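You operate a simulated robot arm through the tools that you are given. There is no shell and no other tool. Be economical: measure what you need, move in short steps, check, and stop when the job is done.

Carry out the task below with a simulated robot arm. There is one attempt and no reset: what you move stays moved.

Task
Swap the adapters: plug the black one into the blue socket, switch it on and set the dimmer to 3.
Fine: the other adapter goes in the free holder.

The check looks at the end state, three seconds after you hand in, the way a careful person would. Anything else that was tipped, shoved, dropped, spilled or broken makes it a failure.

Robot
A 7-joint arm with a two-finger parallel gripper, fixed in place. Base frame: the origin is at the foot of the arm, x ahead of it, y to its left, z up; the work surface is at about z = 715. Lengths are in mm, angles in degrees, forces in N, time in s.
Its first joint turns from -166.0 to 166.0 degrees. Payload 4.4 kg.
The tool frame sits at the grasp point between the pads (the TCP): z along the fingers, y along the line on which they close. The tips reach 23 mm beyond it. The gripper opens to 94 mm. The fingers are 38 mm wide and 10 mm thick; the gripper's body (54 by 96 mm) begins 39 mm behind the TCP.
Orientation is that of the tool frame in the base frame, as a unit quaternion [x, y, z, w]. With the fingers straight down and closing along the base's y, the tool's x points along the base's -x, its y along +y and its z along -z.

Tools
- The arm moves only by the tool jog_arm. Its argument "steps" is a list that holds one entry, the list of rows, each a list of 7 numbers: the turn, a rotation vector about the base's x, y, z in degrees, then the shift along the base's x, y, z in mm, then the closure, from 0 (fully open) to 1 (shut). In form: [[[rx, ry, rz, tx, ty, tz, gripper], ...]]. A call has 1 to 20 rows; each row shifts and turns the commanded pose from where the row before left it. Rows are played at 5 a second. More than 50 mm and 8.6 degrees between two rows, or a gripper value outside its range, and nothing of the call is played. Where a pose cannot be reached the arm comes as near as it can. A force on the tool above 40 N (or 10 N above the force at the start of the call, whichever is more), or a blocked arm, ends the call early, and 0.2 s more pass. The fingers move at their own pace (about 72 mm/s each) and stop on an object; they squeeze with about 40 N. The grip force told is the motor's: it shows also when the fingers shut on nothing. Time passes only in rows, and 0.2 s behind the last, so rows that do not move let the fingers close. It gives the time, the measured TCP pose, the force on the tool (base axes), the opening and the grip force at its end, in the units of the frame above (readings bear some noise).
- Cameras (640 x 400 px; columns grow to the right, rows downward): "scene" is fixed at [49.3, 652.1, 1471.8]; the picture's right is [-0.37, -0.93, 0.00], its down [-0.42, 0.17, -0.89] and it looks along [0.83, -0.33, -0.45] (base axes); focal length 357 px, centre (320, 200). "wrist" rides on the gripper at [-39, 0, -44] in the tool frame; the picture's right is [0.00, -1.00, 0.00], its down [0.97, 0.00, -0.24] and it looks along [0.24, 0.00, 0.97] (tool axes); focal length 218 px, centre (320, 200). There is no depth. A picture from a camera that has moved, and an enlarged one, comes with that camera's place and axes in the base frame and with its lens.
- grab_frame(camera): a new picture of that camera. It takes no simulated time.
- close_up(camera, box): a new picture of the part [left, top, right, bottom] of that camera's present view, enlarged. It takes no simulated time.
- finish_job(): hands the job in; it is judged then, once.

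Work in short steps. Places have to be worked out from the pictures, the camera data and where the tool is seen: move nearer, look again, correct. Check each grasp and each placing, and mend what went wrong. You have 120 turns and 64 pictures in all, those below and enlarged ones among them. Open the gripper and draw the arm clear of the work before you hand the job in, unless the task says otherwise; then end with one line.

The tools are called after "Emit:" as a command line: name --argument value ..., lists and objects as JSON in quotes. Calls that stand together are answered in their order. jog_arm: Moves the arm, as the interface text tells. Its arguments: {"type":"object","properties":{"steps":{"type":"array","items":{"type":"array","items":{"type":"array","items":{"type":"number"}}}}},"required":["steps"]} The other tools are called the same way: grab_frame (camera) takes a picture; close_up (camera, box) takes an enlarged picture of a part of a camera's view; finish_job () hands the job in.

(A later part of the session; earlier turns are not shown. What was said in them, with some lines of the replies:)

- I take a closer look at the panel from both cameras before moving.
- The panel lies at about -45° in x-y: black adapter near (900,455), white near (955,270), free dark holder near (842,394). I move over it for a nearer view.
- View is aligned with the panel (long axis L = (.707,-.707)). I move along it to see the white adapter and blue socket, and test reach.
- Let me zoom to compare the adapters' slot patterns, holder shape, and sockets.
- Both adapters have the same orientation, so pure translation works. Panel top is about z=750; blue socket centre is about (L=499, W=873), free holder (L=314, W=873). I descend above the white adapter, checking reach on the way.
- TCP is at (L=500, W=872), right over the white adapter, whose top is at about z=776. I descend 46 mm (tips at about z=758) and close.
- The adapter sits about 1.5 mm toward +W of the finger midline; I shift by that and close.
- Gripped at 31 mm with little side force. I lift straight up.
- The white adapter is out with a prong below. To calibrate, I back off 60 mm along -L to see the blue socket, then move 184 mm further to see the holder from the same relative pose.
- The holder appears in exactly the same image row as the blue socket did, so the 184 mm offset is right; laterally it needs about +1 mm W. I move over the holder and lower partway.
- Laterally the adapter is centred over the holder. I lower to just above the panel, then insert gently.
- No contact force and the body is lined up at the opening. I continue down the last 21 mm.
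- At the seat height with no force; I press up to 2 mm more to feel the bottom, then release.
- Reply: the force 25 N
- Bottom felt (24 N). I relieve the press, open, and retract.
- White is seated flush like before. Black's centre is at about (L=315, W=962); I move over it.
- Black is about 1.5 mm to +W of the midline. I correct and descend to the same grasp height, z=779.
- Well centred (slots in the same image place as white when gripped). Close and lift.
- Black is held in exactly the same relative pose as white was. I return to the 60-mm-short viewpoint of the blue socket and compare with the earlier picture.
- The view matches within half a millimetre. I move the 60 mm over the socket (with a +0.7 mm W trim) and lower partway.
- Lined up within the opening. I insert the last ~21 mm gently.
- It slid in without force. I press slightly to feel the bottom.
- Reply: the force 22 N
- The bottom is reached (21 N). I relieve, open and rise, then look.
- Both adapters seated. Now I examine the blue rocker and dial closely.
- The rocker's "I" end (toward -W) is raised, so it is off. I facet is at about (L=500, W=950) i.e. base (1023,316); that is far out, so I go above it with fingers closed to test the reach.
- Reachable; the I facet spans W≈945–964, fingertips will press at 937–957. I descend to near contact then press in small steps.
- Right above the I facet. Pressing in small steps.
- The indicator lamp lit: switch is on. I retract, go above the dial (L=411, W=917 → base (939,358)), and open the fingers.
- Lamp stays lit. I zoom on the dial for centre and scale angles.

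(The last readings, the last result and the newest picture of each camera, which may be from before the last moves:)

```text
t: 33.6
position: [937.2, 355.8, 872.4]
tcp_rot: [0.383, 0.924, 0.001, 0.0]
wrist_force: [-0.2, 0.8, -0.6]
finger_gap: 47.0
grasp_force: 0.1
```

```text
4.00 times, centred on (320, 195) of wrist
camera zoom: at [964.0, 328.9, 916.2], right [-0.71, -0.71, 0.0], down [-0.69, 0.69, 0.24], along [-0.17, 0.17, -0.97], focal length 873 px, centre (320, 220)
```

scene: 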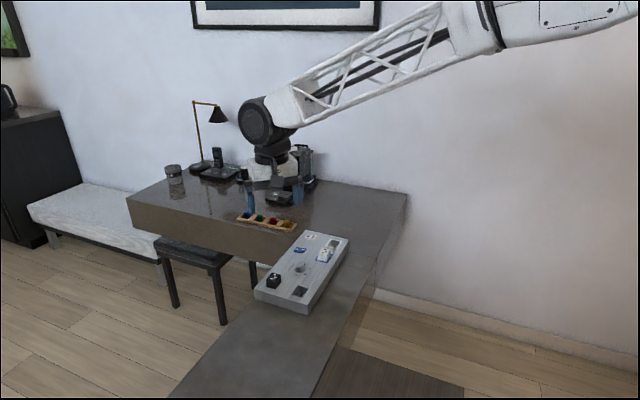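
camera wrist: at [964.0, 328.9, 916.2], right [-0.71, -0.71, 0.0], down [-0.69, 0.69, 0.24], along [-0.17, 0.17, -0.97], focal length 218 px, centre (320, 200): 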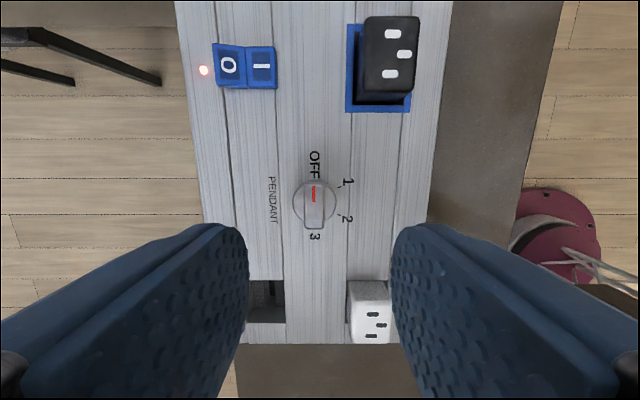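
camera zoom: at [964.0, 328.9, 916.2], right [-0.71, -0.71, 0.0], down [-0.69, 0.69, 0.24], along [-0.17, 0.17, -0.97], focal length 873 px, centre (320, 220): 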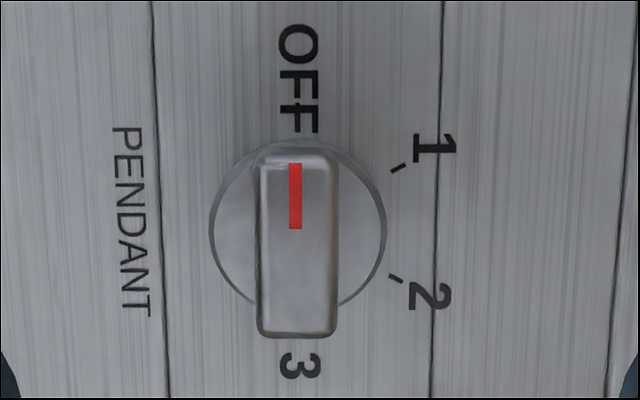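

Dial centre ≈ (L=407.7, W=918.5); setting 3 is 180° clockwise (seen from above) from OFF. I first test how far the wrist can turn counter-clockwise in free space, so that a single grasp might cover the turn.

Emit:
jog_arm --steps '[[[0, 0, 8.2, 0.9, 5.2, 0, 0.5], [0, 0, 8.2, 0, 0, 0, 0.5], [0, 0, 8.2, 0, 0, 0, 0.5], [0, 0, 8.2, 0, 0, 0, 0.5], [0, 0, 8.2, 0, 0, 0, 0.5], [0, 0, 8.2, 0, 0, 0, 0.5], [0, 0, 8.2, 0, 0, 0, 0.5], [0, 0, 8.2, 0, 0, 0, 0.5], [0, 0, 8.2, 0, 0, 0, 0.5], [0, 0, 8.2, 0, 0, 0, 0.5], [0, 0, 8, 0, 0, 0, 0.5], [0, 0, 0, 0, 0, 0, 0.5]]]'

```text
t: 36.2
position: [940.1, 363.1, 872.9]
tcp_rot: [-0.384, 0.923, -0.001, 0.0]
wrist_force: [0.5, -1.2, 0.2]
finger_gap: 46.8
grasp_force: 0.1
```

Fine so far; I turn another 90°.

Emit:
jog_arm --steps '[[[0, 0, 8.2, 0, 0, 0, 0.5], [0, 0, 8.2, 0, 0, 0, 0.5], [0, 0, 8.2, 0, 0, 0, 0.5], [0, 0, 8.2, 0, 0, 0, 0.5], [0, 0, 8.2, 0, 0, 0, 0.5], [0, 0, 8.2, 0, 0, 0, 0.5], [0, 0, 8.2, 0, 0, 0, 0.5], [0, 0, 8.2, 0, 0, 0, 0.5], [0, 0, 8.2, 0, 0, 0, 0.5], [0, 0, 8.2, 0, 0, 0, 0.5], [0, 0, 8, 0, 0, 0, 0.5], [0, 0, 0, 0, 0, 0, 0.5]]]'

Emit:
grab_frame --camera "wrist"

```text
t: 38.8
position: [939.3, 362.0, 871.6]
tcp_rot: [0.924, -0.381, 0.0, 0.0]
wrist_force: [0.1, 0.0, 0.5]
finger_gap: 47.0
grasp_force: 0.1
```

```text
20 pictures are left
camera wrist: at [910.5, 389.9, 916.3], right [0.71, 0.71, 0.0], down [0.69, -0.69, 0.24], along [0.17, -0.17, -0.97], focal length 218 px, centre (320, 200)
```

wrist: 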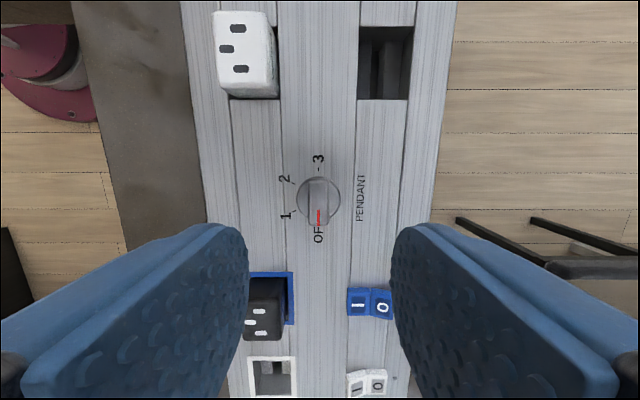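

Full range reached and the dial is centred under the tool. I descend to grasp height with the tips at about z=764.

Emit:
jog_arm --steps '[[[0, 0, 0, 0, 0, -30, 0.55], [0, 0, 0, 0, 0, -30, 0.55], [0, 0, 0, 0, 0, -15, 0.55], [0, 0, 0, 0, 0, -9, 0.55], [0, 0, 0, 0, 0, 0, 0.55]]]'

Emit:
close_up --camera "scene" --box '[260, 230, 340, 290]'

Emit:
grab_frame --camera "wrist"

```text
t: 40.0
position: [939.7, 361.9, 787.0]
tcp_rot: [0.924, -0.383, 0.0, 0.0]
wrist_force: [-0.2, -0.5, 0.4]
finger_gap: 42.1
grasp_force: 0.0
```

```text
6.67 times, centred on (300, 260) of scene
camera zoom: at [49.3, 652.1, 1471.8], right [-0.37, -0.93, 0.0], down [-0.42, 0.17, -0.89], along [0.83, -0.33, -0.45], focal length 2383 px, centre (453, -200)
```

zoom: 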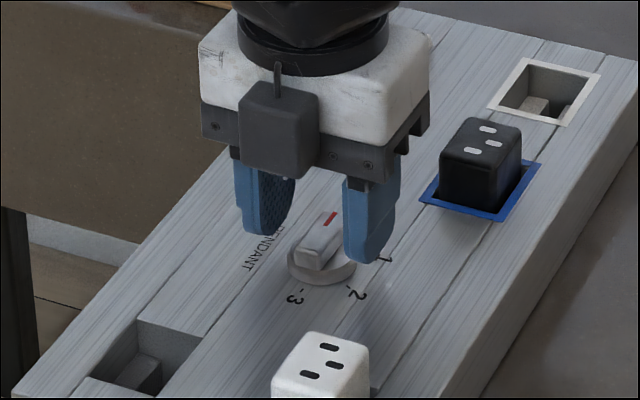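

```text
18 pictures are left
camera wrist: at [910.8, 389.6, 832.0], right [0.71, 0.71, 0.0], down [0.69, -0.69, 0.24], along [0.17, -0.17, -0.97], focal length 218 px, centre (320, 200)
```

wrist: 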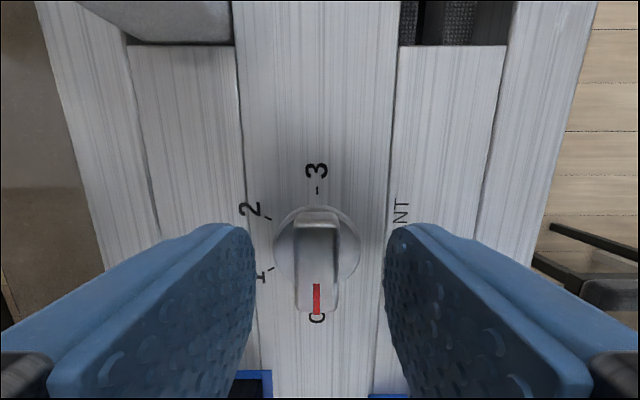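

The bar's top looks to be near z=765–768 and the disc near 757, so I lower 4 mm more, checking the force, before closing.

Emit:
jog_arm --steps '[[[0, 0, 0, -0.3, -0.3, -2, 0.55], [0, 0, 0, 0, 0, -2, 0.55], [0, 0, 0, 0, 0, 0, 0.55]]]'

Emit:
close_up --camera "scene" --box '[285, 245, 325, 275]'

```text
t: 40.8
position: [939.0, 362.5, 784.0]
tcp_rot: [0.924, -0.383, 0.0, 0.0]
wrist_force: [0.2, 0.3, 0.0]
finger_gap: 42.5
grasp_force: 0.0
```

```text
13.33 times, centred on (305, 260) of scene
camera zoom: at [49.3, 652.1, 1471.8], right [-0.37, -0.93, 0.0], down [-0.42, 0.17, -0.89], along [0.83, -0.33, -0.45], focal length 4765 px, centre (520, -600)
```

zoom: 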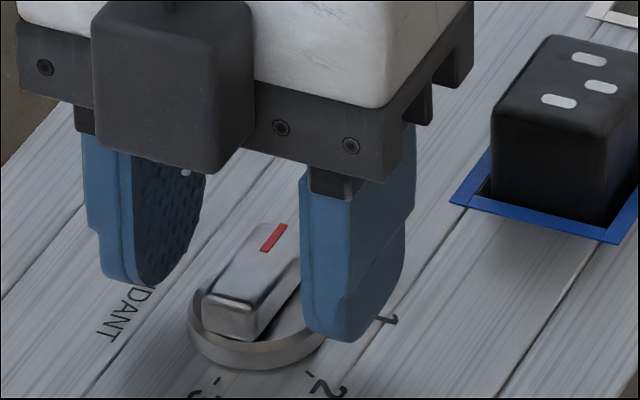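

Bar is about 9 mm above the disc; tips overlap ~7 mm. One mm lower, then close.

Emit:
jog_arm --steps '[[[0, 0, 0, 0, 0, -1, 0.55], [0, 0, 0, 0, 0, 0, 1], [0, 0, 0, 0, 0, 0, 1], [0, 0, 0, 0, 0, 0, 1], [0, 0, 0, 0, 0, 0, 1]]]'

Emit:
close_up --camera "scene" --box '[285, 245, 325, 275]'

```text
t: 42.0
position: [939.2, 362.1, 783.5]
tcp_rot: [0.924, -0.383, 0.001, 0.0]
wrist_force: [-16.8, -13.2, 6.1]
finger_gap: 14.8
grasp_force: 45.6
```

```text
13.33 times, centred on (305, 260) of scene
camera zoom: at [49.3, 652.1, 1471.8], right [-0.37, -0.93, 0.0], down [-0.42, 0.17, -0.89], along [0.83, -0.33, -0.45], focal length 4765 px, centre (520, -600)
```

zoom: 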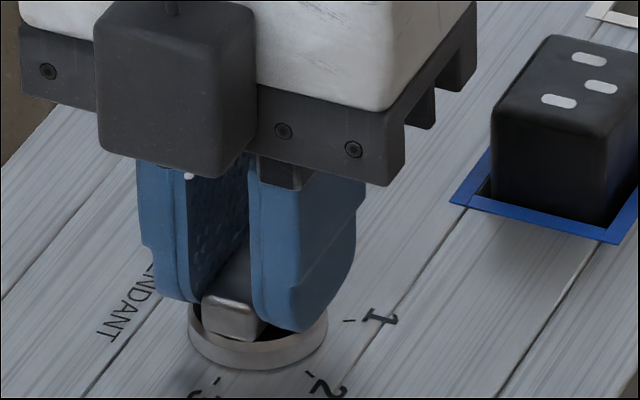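

Gripped (14.8 mm), but about 21 N sideways toward -W; I trim the tool 1 mm that way.

Emit:
jog_arm --steps '[[[0, 0, 0, -0.7, -0.7, 0, 1], [0, 0, 0, 0, 0, 0, 1]]]'

```text
t: 42.6
position: [939.1, 362.5, 782.7]
tcp_rot: [0.924, -0.382, 0.0, 0.001]
wrist_force: [2.0, -0.2, -5.6]
finger_gap: 14.9
grasp_force: 45.1
```

Side load gone. I turn clockwise 30° and check.

Emit:
jog_arm --steps '[[[0, 0, -6, 0, 0, 0, 1], [0, 0, -6, 0, 0, 0, 1], [0, 0, -6, 0, 0, 0, 1], [0, 0, -6, 0, 0, 0, 1], [0, 0, -6, 0, 0, 0, 1], [0, 0, 0, 0, 0, 0, 1]]]'

Emit:
close_up --camera "scene" --box '[285, 245, 325, 275]'

```text
t: 44.0
position: [939.8, 361.5, 781.5]
tcp_rot: [0.793, -0.61, 0.0, 0.0]
wrist_force: [3.0, -3.8, -7.6]
finger_gap: 14.7
grasp_force: 44.7
```

```text
13.33 times, centred on (305, 260) of scene
camera zoom: at [49.3, 652.1, 1471.8], right [-0.37, -0.93, 0.0], down [-0.42, 0.17, -0.89], along [0.83, -0.33, -0.45], focal length 4765 px, centre (520, -600)
```

zoom: 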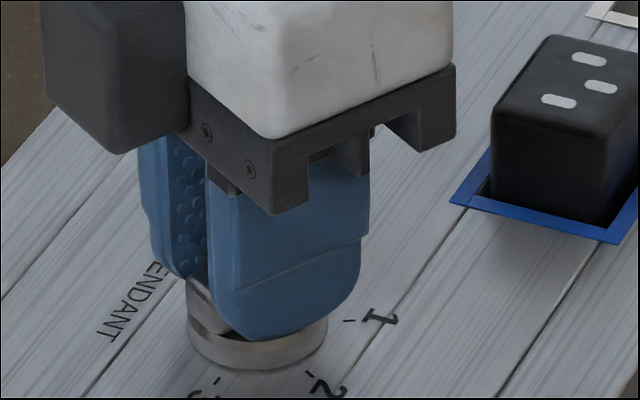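

The knob turns along with low force. I continue another 120°.

Emit:
jog_arm --steps '[[[0, 0, -6, 0, 0, 0, 1], [0, 0, -6, 0, 0, 0, 1], [0, 0, -6, 0, 0, 0, 1], [0, 0, -6, 0, 0, 0, 1], [0, 0, -6, 0, 0, 0, 1], [0, 0, -6, 0, 0, 0, 1], [0, 0, -6, 0, 0, 0, 1], [0, 0, -6, 0, 0, 0, 1], [0, 0, -6, 0, 0, 0, 1], [0, 0, -6, 0, 0, 0, 1], [0, 0, 0, 0, 0, 0, 1]]]'

Emit:
jog_arm --steps '[[[0, 0, -6, 0, 0, 0, 1], [0, 0, -6, 0, 0, 0, 1], [0, 0, -6, 0, 0, 0, 1], [0, 0, -6, 0, 0, 0, 1], [0, 0, -6, 0, 0, 0, 1], [0, 0, -6, 0, 0, 0, 1], [0, 0, -6, 0, 0, 0, 1], [0, 0, -6, 0, 0, 0, 1], [0, 0, -6, 0, 0, 0, 1], [0, 0, -6, 0, 0, 0, 1], [0, 0, 0, 0, 0, 0, 1]]]'

Emit:
close_up --camera "scene" --box '[270, 235, 330, 280]'

```text
t: 46.4
position: [939.2, 362.2, 782.6]
tcp_rot: [-0.382, 0.924, 0.0, 0.0]
wrist_force: [0.3, 0.7, -12.2]
finger_gap: 15.0
grasp_force: 45.2
```

```text
t: 48.8
position: [940.5, 362.5, 782.7]
tcp_rot: [0.132, 0.991, 0.0, 0.0]
wrist_force: [3.4, 1.6, -17.7]
finger_gap: 14.9
grasp_force: 45.0
```

```text
8.89 times, centred on (300, 258) of scene
camera zoom: at [49.3, 652.1, 1471.8], right [-0.37, -0.93, 0.0], down [-0.42, 0.17, -0.89], along [0.83, -0.33, -0.45], focal length 3177 px, centre (498, -311)
```

zoom: 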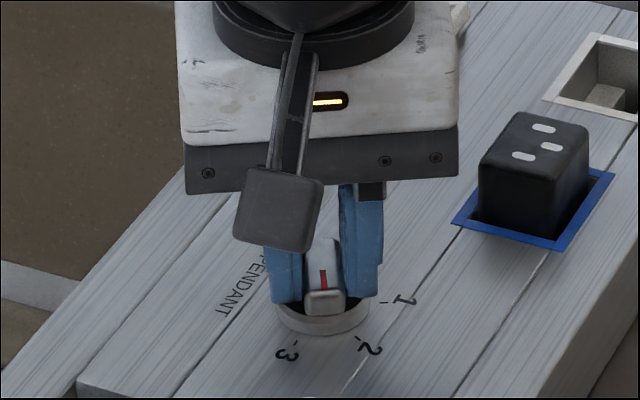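

Red mark is between 2 and 3. I turn the last 30°, lowering a touch to relieve the vertical pull.

Emit:
jog_arm --steps '[[[0, 0, -6, 0, 0, -0.5, 1], [0, 0, -6, 0, 0, -0.3, 1], [0, 0, -6, 0, 0, 0, 1], [0, 0, -6, 0, 0, 0, 1], [0, 0, -6, 0, 0, 0, 1], [0, 0, 0, 0, 0, 0, 1]]]'

Emit:
close_up --camera "scene" --box '[270, 235, 330, 280]'

```text
t: 50.2
position: [939.5, 361.1, 782.9]
tcp_rot: [0.383, 0.924, -0.001, 0.0]
wrist_force: [-8.7, -4.3, -1.6]
finger_gap: 14.7
grasp_force: 45.1
```

```text
8.89 times, centred on (300, 258) of scene
camera zoom: at [49.3, 652.1, 1471.8], right [-0.37, -0.93, 0.0], down [-0.42, 0.17, -0.89], along [0.83, -0.33, -0.45], focal length 3177 px, centre (498, -311)
```

zoom: 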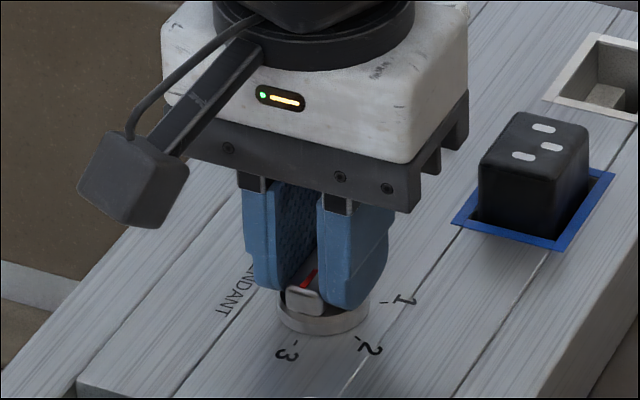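

The mark now points to 3. I open and rise, then check.

Emit:
jog_arm --steps '[[[0, 0, 0, 0, 0, 0, 0.55], [0, 0, 0, 0, 0, 0, 0.55], [0, 0, 0, 0, 0, 0, 0.55], [0, 0, 0, 0, 0, 20, 0.55], [0, 0, 0, 0, 0, 40, 0.55], [0, 0, 0, 0, 0, 40, 0.55], [0, 0, 0, 0, 0, 0, 0.55]]]'

Emit:
grab_frame --camera "wrist"

Emit:
close_up --camera "wrist" --box '[270, 145, 370, 245]'

```text
t: 51.8
position: [939.1, 361.2, 882.7]
tcp_rot: [0.382, 0.924, 0.001, 0.0]
wrist_force: [0.1, 0.1, -0.5]
finger_gap: 42.2
grasp_force: 0.1
```

```text
12 pictures are left
camera wrist: at [964.5, 333.3, 927.0], right [-0.71, -0.71, 0.0], down [-0.69, 0.69, 0.24], along [-0.17, 0.17, -0.97], focal length 218 px, centre (320, 200)
```

wrist: 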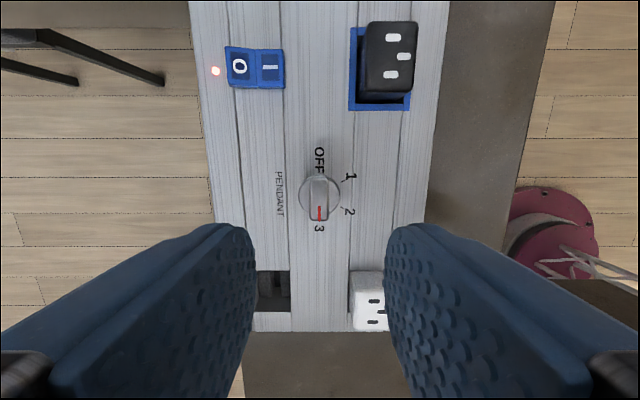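

```text
4.00 times, centred on (320, 195) of wrist
camera zoom: at [964.5, 333.3, 927.0], right [-0.71, -0.71, 0.0], down [-0.69, 0.69, 0.24], along [-0.17, 0.17, -0.97], focal length 873 px, centre (320, 220)
```

zoom: 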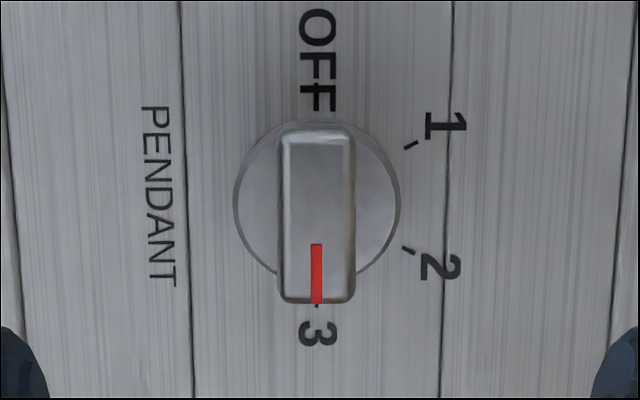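

Dial is on 3, lamp lit. I draw the arm up and back clear, opening the gripper, and take a final look.

Emit:
jog_arm --steps '[[[0, 0, 0, 0, 0, 45, 0], [0, 0, 0, 0, 0, 45, 0], [0, 0, 0, -35, 20, 25, 0], [0, 0, 0, -35, 20, 25, 0], [0, 0, 0, -35, 20, 25, 0], [0, 0, 0, -35, 20, 25, 0], [0, 0, 0, -35, 20, 20, 0], [0, 0, 0, 0, 0, 0, 0]]]'

Emit:
close_up --camera "scene" --box '[230, 190, 370, 320]'

Emit:
grab_frame --camera "scene"

```text
t: 53.6
position: [763.1, 463.0, 1091.7]
tcp_rot: [0.383, 0.924, -0.001, 0.0]
wrist_force: [0.3, -0.7, 0.2]
finger_gap: 93.8
grasp_force: 0.1
```

```text
3.08 times, centred on (300, 255) of scene
camera zoom: at [49.3, 652.1, 1471.8], right [-0.37, -0.93, 0.0], down [-0.42, 0.17, -0.89], along [0.83, -0.33, -0.45], focal length 1100 px, centre (382, 31)
```

zoom: 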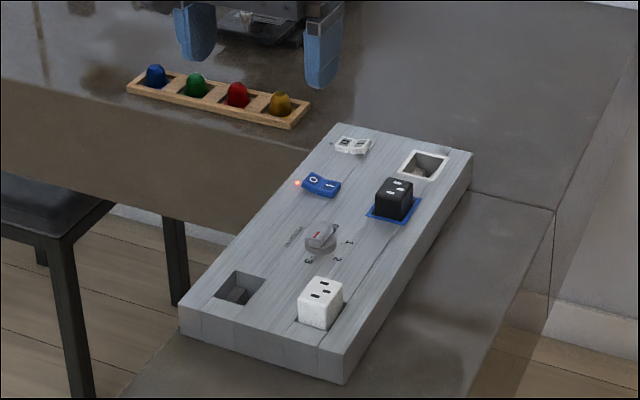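

```text
9 pictures are left
```

scene: 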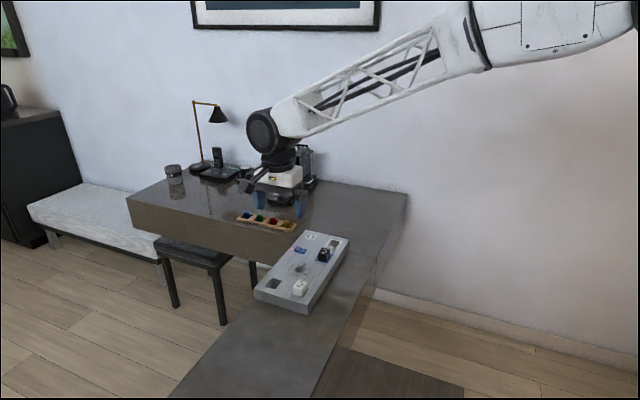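

Everything is as asked: black adapter in the blue socket, blue switch on, dimmer at 3, white adapter in the free holder, arm clear. Handing in.

Emit:
finish_job

```text
The job is handed in.
```

The black adapter is in the blue socket and switched on with its lamp lit, the dimmer is at 3, and the white adapter is in the holder that was free.
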